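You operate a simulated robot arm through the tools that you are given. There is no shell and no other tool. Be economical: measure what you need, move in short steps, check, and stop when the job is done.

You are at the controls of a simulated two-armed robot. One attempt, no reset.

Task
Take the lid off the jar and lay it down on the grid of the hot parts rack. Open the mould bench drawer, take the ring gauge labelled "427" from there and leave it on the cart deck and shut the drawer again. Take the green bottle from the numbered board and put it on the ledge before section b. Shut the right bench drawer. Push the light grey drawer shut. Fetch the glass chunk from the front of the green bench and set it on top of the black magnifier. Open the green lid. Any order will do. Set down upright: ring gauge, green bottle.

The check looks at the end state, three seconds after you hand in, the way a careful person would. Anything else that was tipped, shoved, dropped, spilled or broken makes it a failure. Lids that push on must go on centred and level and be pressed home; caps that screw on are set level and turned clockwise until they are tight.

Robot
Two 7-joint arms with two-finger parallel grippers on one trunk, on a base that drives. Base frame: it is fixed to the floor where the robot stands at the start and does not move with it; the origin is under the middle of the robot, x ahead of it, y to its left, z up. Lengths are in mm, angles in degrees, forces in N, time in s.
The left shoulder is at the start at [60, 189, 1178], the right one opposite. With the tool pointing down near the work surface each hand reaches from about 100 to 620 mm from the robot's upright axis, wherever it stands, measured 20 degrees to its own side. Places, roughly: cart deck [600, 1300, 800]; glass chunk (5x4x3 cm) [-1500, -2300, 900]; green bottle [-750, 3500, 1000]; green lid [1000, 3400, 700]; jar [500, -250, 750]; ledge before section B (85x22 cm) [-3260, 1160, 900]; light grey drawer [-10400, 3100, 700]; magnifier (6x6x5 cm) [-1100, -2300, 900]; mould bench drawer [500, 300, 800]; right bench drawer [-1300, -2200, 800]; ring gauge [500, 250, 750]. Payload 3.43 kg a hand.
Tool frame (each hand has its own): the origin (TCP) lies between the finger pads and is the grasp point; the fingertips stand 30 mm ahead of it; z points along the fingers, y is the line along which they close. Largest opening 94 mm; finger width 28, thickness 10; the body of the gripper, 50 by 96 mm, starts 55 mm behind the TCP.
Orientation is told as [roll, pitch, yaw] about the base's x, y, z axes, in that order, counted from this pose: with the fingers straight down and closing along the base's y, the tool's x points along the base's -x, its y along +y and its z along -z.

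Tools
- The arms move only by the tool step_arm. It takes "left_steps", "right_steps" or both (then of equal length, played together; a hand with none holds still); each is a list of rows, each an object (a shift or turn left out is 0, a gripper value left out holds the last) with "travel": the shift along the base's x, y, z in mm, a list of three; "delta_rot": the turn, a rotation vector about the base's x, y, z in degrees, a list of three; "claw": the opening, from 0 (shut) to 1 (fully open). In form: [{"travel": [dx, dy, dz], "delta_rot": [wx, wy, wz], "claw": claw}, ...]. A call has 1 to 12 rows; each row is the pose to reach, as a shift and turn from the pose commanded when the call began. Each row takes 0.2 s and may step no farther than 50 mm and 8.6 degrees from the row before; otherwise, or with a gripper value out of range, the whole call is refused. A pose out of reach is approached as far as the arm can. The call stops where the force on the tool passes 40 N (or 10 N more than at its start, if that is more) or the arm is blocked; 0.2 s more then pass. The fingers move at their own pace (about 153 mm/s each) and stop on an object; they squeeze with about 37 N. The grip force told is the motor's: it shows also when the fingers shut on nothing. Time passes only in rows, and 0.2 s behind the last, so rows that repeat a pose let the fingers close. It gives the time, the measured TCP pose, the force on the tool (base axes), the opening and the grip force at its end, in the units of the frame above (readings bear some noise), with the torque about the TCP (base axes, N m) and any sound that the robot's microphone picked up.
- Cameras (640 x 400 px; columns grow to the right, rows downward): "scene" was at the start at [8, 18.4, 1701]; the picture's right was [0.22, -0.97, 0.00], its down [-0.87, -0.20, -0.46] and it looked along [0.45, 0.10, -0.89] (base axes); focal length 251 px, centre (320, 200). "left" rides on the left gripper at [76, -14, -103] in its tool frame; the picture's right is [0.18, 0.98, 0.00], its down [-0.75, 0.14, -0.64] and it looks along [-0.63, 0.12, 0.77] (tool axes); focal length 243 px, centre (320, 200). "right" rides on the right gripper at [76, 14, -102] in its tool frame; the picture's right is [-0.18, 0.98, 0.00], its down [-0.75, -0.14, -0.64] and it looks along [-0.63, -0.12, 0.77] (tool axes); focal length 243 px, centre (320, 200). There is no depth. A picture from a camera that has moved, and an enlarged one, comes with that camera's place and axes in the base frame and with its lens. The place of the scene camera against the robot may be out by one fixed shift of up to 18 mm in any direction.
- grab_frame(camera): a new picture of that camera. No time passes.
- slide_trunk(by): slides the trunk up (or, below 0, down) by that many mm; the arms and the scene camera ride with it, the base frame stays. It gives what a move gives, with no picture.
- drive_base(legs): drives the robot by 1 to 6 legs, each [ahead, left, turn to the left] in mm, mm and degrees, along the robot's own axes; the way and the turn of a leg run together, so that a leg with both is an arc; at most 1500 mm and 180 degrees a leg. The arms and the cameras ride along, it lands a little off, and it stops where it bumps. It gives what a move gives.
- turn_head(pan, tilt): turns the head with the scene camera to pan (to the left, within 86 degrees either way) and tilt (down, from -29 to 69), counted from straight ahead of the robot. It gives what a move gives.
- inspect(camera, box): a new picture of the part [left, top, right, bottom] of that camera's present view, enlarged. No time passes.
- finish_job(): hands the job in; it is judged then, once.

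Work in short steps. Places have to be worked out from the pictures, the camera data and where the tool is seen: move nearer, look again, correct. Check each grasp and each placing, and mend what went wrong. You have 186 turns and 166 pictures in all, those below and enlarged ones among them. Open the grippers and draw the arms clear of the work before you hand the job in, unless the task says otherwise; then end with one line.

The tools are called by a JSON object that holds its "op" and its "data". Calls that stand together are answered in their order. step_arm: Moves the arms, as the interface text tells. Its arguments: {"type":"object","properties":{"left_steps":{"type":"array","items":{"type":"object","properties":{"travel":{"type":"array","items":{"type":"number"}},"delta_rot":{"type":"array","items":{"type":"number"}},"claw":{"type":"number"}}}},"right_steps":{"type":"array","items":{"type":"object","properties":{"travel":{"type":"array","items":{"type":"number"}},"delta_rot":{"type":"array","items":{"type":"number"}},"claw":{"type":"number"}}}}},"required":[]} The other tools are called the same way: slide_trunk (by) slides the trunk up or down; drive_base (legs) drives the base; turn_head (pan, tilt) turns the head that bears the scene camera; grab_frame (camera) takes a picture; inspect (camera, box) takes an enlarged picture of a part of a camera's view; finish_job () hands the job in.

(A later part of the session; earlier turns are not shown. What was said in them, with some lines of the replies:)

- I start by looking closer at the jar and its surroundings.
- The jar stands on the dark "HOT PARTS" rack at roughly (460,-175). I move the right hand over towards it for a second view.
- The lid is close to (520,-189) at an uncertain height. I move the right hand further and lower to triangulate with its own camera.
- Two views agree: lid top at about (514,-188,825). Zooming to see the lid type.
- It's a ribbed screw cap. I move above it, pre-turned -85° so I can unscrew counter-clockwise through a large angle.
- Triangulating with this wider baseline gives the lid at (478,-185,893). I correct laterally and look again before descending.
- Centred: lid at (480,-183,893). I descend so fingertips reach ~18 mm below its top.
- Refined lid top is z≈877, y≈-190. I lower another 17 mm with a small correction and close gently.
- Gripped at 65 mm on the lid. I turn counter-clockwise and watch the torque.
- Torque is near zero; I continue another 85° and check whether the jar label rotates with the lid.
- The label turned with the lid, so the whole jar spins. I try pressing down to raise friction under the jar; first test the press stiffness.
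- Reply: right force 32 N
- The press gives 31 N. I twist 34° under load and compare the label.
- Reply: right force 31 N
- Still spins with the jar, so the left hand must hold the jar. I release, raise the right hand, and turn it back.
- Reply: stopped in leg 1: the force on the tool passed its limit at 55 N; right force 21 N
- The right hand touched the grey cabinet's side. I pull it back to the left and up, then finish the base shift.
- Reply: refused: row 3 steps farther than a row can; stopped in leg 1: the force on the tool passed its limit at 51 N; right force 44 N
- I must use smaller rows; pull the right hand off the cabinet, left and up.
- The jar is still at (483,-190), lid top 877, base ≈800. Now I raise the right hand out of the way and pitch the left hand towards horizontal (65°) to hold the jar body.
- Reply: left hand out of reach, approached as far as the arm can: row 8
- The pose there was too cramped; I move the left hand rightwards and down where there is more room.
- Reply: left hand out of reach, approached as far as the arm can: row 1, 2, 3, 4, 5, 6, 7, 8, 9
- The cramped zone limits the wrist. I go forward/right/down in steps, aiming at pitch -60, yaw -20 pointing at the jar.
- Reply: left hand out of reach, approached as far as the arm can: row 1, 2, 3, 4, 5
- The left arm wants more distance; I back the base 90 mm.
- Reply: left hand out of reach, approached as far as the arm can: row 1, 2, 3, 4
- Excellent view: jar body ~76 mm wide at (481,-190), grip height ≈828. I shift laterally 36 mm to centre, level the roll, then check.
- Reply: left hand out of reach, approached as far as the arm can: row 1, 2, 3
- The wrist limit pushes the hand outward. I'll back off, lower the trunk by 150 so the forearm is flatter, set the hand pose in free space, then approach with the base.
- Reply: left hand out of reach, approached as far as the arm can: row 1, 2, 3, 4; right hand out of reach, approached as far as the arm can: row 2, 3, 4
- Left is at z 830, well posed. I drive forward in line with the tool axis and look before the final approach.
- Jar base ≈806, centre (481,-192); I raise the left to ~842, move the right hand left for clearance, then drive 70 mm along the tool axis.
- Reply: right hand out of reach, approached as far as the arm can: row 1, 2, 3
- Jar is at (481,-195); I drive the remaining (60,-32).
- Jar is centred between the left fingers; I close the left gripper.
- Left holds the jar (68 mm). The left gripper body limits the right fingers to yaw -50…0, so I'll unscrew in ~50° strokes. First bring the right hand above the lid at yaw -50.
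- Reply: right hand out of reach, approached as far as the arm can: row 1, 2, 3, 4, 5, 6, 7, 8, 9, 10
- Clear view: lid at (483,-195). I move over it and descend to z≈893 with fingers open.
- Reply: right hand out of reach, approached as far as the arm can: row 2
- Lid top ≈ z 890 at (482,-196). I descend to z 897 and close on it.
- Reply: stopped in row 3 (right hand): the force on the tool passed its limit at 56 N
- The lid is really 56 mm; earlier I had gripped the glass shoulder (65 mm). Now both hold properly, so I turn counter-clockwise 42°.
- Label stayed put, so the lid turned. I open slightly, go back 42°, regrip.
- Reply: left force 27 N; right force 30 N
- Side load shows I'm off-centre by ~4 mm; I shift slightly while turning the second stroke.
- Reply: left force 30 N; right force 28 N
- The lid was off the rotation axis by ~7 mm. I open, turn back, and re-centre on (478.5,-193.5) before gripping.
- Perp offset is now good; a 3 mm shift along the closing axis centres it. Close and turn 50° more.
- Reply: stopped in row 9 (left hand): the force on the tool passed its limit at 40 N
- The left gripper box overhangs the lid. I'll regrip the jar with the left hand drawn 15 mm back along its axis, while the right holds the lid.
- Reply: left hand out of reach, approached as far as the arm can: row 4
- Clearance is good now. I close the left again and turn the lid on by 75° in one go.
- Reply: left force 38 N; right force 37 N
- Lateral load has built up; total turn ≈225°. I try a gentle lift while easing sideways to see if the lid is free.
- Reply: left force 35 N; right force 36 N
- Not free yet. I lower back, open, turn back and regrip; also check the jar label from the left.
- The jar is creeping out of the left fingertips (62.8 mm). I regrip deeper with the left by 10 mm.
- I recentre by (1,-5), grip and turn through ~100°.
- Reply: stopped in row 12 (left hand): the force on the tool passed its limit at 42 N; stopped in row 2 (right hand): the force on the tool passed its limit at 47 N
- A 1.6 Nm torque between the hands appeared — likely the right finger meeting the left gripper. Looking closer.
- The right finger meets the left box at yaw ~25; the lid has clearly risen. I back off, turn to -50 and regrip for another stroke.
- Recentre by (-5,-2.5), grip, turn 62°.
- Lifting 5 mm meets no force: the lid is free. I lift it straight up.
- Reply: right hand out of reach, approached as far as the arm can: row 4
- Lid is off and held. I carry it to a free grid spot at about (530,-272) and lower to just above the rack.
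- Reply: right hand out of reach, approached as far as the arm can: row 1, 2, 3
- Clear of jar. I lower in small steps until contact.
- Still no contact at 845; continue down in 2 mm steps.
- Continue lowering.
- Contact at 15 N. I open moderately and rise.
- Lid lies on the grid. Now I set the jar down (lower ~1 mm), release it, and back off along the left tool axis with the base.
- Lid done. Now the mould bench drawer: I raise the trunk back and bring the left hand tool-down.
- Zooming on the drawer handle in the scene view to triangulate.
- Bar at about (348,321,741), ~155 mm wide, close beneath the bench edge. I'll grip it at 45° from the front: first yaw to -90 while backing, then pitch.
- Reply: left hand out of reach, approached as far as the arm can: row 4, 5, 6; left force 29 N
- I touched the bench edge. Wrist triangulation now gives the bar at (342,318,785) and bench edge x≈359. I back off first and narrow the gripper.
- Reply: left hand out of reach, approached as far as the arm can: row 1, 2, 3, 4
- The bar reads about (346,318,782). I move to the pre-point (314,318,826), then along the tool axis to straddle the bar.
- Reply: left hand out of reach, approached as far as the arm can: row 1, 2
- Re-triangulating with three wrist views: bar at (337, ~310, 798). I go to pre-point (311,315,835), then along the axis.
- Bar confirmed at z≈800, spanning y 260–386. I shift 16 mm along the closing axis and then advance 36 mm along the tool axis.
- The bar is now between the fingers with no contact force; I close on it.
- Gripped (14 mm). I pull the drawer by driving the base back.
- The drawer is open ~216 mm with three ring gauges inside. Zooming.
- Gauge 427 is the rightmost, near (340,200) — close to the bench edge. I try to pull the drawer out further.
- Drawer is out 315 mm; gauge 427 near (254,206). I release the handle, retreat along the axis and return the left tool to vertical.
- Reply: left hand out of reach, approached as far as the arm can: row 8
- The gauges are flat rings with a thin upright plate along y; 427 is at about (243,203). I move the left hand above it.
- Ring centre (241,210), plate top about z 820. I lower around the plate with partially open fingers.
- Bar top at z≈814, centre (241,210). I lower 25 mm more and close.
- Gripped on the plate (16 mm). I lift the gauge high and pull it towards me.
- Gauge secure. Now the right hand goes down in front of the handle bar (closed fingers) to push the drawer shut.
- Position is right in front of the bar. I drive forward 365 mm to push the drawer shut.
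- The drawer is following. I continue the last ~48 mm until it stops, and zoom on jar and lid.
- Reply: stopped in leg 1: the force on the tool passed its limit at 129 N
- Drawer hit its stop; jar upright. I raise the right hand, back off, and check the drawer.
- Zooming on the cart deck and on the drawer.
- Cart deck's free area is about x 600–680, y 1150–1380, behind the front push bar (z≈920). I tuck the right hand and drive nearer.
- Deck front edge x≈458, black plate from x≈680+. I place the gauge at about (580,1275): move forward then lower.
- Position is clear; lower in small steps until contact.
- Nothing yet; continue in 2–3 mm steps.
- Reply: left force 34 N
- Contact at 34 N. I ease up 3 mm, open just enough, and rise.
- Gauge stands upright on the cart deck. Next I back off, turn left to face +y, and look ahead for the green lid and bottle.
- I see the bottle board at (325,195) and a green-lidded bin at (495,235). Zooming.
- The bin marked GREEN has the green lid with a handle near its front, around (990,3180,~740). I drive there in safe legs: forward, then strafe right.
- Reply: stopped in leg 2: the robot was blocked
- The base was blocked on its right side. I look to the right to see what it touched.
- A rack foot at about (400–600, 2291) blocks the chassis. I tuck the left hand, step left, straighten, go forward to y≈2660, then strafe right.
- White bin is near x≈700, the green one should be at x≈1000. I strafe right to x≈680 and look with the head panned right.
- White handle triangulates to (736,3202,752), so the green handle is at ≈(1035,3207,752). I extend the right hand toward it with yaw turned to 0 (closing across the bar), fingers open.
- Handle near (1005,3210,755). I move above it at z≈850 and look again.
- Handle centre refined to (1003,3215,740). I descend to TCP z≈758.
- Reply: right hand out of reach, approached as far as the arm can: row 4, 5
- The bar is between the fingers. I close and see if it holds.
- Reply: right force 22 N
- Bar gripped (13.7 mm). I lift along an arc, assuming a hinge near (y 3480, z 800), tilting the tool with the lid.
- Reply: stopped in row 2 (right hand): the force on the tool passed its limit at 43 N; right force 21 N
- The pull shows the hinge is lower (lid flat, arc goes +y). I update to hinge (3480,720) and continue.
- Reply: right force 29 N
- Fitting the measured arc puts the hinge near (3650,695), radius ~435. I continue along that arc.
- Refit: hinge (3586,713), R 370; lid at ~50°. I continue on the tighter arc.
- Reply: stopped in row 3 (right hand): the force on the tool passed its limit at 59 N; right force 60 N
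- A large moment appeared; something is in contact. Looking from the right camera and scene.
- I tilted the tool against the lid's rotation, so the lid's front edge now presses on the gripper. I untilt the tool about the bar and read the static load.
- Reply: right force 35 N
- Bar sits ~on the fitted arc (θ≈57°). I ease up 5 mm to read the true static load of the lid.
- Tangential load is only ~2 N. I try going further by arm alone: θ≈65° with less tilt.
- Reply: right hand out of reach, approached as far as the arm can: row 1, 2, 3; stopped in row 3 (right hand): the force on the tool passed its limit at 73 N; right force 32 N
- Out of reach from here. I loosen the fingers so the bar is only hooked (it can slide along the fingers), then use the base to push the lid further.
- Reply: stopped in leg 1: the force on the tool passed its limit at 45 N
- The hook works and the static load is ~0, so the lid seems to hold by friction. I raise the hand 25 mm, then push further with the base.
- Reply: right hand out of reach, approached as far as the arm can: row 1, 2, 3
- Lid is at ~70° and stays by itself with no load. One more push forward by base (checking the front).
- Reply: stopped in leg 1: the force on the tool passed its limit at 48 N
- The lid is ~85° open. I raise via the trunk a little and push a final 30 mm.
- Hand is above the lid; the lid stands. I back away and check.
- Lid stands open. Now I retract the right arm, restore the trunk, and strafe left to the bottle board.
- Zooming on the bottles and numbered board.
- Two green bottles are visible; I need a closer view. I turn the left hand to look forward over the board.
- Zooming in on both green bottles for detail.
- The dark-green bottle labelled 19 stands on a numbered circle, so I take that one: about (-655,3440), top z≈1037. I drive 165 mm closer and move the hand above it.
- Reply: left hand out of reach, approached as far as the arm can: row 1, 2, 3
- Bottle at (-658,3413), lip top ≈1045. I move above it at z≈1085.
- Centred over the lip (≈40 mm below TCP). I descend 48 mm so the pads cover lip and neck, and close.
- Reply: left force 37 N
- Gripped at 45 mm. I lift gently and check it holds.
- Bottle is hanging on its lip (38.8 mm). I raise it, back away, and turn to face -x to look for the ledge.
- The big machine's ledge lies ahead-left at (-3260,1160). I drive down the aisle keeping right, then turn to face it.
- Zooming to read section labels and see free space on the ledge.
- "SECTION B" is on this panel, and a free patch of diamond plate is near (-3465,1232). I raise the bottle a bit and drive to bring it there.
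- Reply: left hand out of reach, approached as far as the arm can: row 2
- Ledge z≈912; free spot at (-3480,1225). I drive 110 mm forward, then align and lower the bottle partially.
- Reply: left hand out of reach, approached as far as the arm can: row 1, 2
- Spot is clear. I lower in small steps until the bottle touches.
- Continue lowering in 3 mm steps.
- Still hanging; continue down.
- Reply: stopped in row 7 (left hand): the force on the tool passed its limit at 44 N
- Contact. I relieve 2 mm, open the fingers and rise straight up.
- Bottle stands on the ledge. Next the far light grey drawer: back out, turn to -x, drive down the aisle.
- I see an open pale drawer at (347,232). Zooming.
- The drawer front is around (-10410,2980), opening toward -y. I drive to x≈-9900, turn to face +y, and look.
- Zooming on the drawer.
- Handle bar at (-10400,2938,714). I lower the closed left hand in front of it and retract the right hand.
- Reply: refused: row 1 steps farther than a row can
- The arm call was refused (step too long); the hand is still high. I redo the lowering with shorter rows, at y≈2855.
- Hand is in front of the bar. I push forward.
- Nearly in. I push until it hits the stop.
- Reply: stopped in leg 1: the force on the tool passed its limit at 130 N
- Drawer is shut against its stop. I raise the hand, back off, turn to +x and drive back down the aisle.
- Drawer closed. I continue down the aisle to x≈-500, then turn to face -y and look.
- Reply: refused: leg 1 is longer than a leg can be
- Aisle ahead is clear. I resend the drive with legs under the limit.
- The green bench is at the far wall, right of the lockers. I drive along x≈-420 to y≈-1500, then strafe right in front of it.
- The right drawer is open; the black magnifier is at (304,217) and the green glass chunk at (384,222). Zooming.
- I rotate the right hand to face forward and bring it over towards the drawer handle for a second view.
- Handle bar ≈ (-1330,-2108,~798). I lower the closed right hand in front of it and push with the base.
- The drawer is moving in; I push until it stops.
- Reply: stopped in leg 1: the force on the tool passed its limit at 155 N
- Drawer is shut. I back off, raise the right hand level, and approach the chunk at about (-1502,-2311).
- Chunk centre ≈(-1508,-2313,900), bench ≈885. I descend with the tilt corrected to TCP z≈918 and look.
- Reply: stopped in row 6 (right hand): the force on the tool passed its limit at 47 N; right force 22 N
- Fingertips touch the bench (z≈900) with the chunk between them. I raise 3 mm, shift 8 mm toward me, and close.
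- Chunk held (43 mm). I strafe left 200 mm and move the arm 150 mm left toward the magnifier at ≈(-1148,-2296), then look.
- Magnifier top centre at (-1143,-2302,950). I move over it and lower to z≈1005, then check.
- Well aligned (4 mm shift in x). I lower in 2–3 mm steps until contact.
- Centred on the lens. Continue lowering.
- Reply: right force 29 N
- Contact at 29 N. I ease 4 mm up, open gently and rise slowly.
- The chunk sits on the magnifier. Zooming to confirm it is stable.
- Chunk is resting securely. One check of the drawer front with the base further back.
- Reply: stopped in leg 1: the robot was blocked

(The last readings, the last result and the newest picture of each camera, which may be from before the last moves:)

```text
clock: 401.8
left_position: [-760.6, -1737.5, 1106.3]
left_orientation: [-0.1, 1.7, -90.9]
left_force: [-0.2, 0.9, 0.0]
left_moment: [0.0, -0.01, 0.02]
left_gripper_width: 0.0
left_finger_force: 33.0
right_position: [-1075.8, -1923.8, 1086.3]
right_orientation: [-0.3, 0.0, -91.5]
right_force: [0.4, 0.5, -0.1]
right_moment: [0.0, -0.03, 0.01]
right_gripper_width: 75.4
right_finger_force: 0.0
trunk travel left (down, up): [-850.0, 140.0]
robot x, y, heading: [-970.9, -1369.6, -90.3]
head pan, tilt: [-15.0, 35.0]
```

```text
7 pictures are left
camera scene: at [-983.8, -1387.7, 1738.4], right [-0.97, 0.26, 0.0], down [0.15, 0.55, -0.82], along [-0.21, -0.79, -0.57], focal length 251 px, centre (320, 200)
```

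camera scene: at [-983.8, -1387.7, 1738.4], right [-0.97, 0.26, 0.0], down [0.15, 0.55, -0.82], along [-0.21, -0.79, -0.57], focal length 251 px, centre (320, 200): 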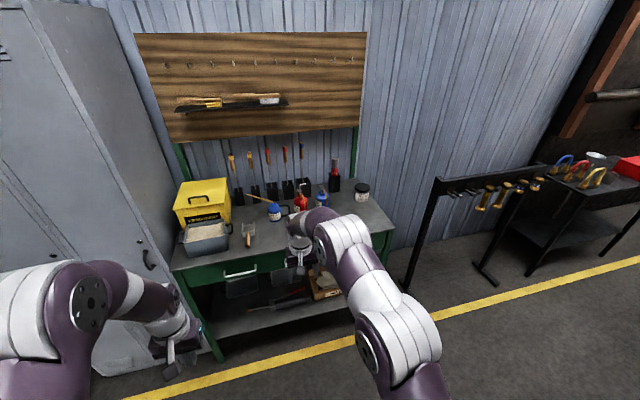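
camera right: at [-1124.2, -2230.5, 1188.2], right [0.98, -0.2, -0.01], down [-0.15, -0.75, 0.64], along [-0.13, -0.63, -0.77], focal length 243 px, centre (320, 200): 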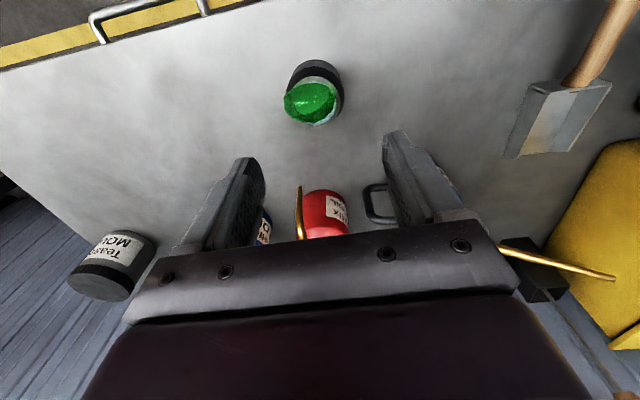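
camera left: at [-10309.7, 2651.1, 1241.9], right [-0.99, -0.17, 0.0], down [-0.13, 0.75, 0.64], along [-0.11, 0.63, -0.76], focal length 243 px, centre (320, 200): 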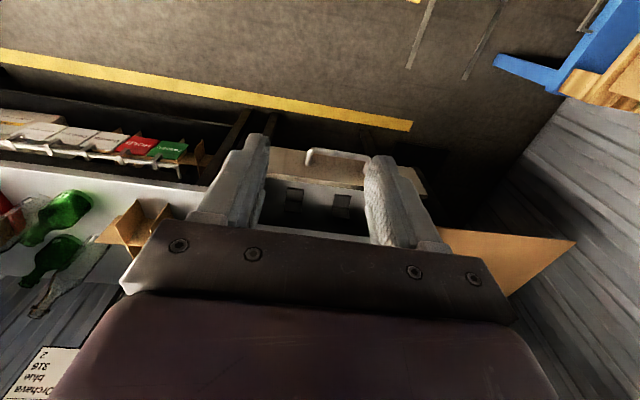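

The base bumped the small table behind. I move forward and left, then turn to check that table.

{"op": "drive_base", "data": {"legs": [[100, 0, 0], [0, 600, 0], [0, 0, -135]]}}

{"op": "turn_head", "data": {"pan": 0, "tilt": 35}}

{"op": "grab_frame", "data": {"camera": "scene"}}

```text
clock: 411.6
left_position: [-774.2, -1342.2, 1105.6]
left_orientation: [-0.1, 1.6, 133.0]
left_force: [-0.1, 0.0, -1.2]
left_moment: [0.04, -0.01, -0.02]
left_gripper_width: 0.3
left_finger_force: 32.9
right_position: [-679.1, -988.7, 1086.4]
right_orientation: [-0.4, 0.0, 132.5]
right_force: [-0.2, 0.4, -1.0]
right_moment: [-0.01, 0.01, 0.01]
right_gripper_width: 75.3
right_finger_force: 0.1
trunk travel left (down, up): [-850.0, 140.0]
robot x, y, heading: [-368.7, -1465.7, 134.1]
head pan, tilt: [-15.0, 35.0]
```

```text
clock: 412.4
left_position: [-773.8, -1342.8, 1106.7]
left_orientation: [0.0, 1.8, 133.0]
left_force: [0.0, 0.5, 0.5]
left_moment: [0.04, -0.01, 0.04]
left_gripper_width: 0.0
left_finger_force: 33.3
right_position: [-678.6, -989.1, 1085.7]
right_orientation: [-0.4, 0.0, 132.4]
right_force: [0.5, 0.8, -0.2]
right_moment: [0.02, 0.01, 0.0]
right_gripper_width: 75.1
right_finger_force: 0.1
trunk travel left (down, up): [-850.0, 140.0]
robot x, y, heading: [-370.5, -1465.1, 134.2]
head pan, tilt: [0.0, 35.0]
```

```text
6 pictures are left
camera scene: at [-380.4, -1440.0, 1738.4], right [0.72, 0.69, 0.0], down [0.4, -0.41, -0.82], along [-0.57, 0.59, -0.57], focal length 251 px, centre (320, 200)
```

scene: 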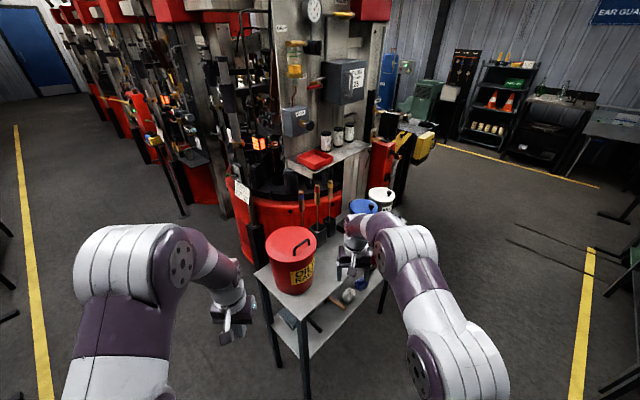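

Table and its contents are undisturbed. I move the arms clear of it and take one last look at the rack and mould drawer.

{"op": "drive_base", "data": {"legs": [[0, -320, 0], [0, 0, -45], [600, 0, 0]]}}

{"op": "turn_head", "data": {"pan": -35, "tilt": 25}}

{"op": "grab_frame", "data": {"camera": "scene"}}

```text
clock: 419.5
left_position: [-338.8, -272.3, 1105.9]
left_orientation: [0.0, 1.6, 89.0]
left_force: [-0.4, 1.2, 0.1]
left_moment: [0.02, 0.0, 0.01]
left_gripper_width: 0.0
left_finger_force: 33.0
right_position: [-25.4, -84.9, 1085.9]
right_orientation: [-0.4, 0.0, 88.4]
right_force: [-0.2, -0.5, -0.2]
right_moment: [0.0, 0.0, 0.04]
right_gripper_width: 75.3
right_finger_force: 0.1
trunk travel left (down, up): [-850.0, 140.0]
robot x, y, heading: [-133.1, -643.7, 89.9]
head pan, tilt: [0.0, 35.0]
```

```text
clock: 420.5
left_position: [-340.3, -272.3, 1105.2]
left_orientation: [0.0, 1.7, 89.0]
left_force: [0.2, 0.8, 0.2]
left_moment: [0.03, 0.03, 0.02]
left_gripper_width: 0.1
left_finger_force: 33.1
right_position: [-25.4, -84.6, 1086.7]
right_orientation: [-0.4, 0.0, 88.4]
right_force: [0.0, 0.5, 1.2]
right_moment: [-0.03, 0.02, 0.0]
right_gripper_width: 75.3
right_finger_force: 0.1
trunk travel left (down, up): [-850.0, 140.0]
robot x, y, heading: [-134.4, -647.4, 89.7]
head pan, tilt: [-35.0, 25.0]
```

```text
5 pictures are left
camera scene: at [-74.2, -623.5, 1754.1], right [0.82, -0.57, 0.0], down [-0.24, -0.35, -0.91], along [0.52, 0.74, -0.42], focal length 251 px, centre (320, 200)
```

scene: 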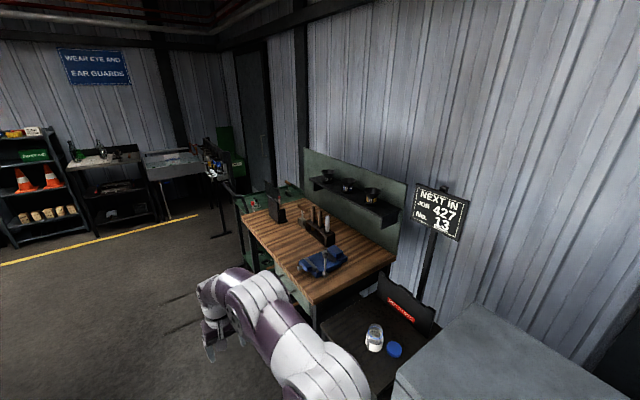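

Jar upright, lid on grid, green bin lid up. A zoom to check the drawer front, then done.

{"op": "inspect", "data": {"camera": "scene", "box": [200, 130, 420, 340]}}

```text
1.90 times, centred on (310, 235) of scene
camera zoom: at [-74.2, -623.5, 1754.1], right [0.82, -0.57, 0.0], down [-0.24, -0.35, -0.91], along [0.52, 0.74, -0.42], focal length 478 px, centre (339, 133)
```

zoom: 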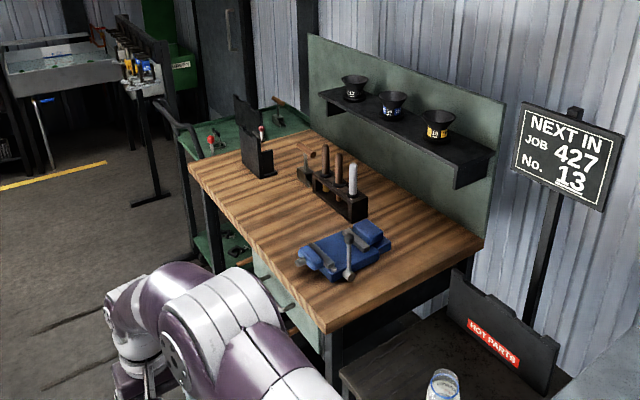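

Everything checks out. I open both grippers and hand in.

{"op": "step_arm", "data": {"left_steps": [{"claw": 1}, {"claw": 1}, {"claw": 1}], "right_steps": [{"claw": 1}, {"claw": 1}, {"claw": 1}]}}

{"op": "finish_job", "data": {}}

```text
clock: 421.3
left_position: [-339.1, -272.2, 1105.6]
left_orientation: [0.1, 1.7, 89.0]
left_force: [0.4, -0.6, 0.1]
left_moment: [-0.02, 0.04, 0.04]
left_gripper_width: 94.2
left_finger_force: 0.0
right_position: [-27.0, -84.1, 1085.6]
right_orientation: [-0.4, 0.0, 88.4]
right_force: [-0.5, -0.2, 0.4]
right_moment: [-0.02, -0.01, 0.01]
right_gripper_width: 93.9
right_finger_force: 0.0
trunk travel left (down, up): [-850.0, 140.0]
robot x, y, heading: [-134.3, -636.6, 89.8]
head pan, tilt: [-35.0, 25.0]
```

```text
The job is handed in.
```

I did all seven tasks and handed the job in. Two doubts remain: the numbered board held two green bottles and I took the dark green one marked 19, and the base bumped a small table near the green bench, which looked undisturbed afterwards.
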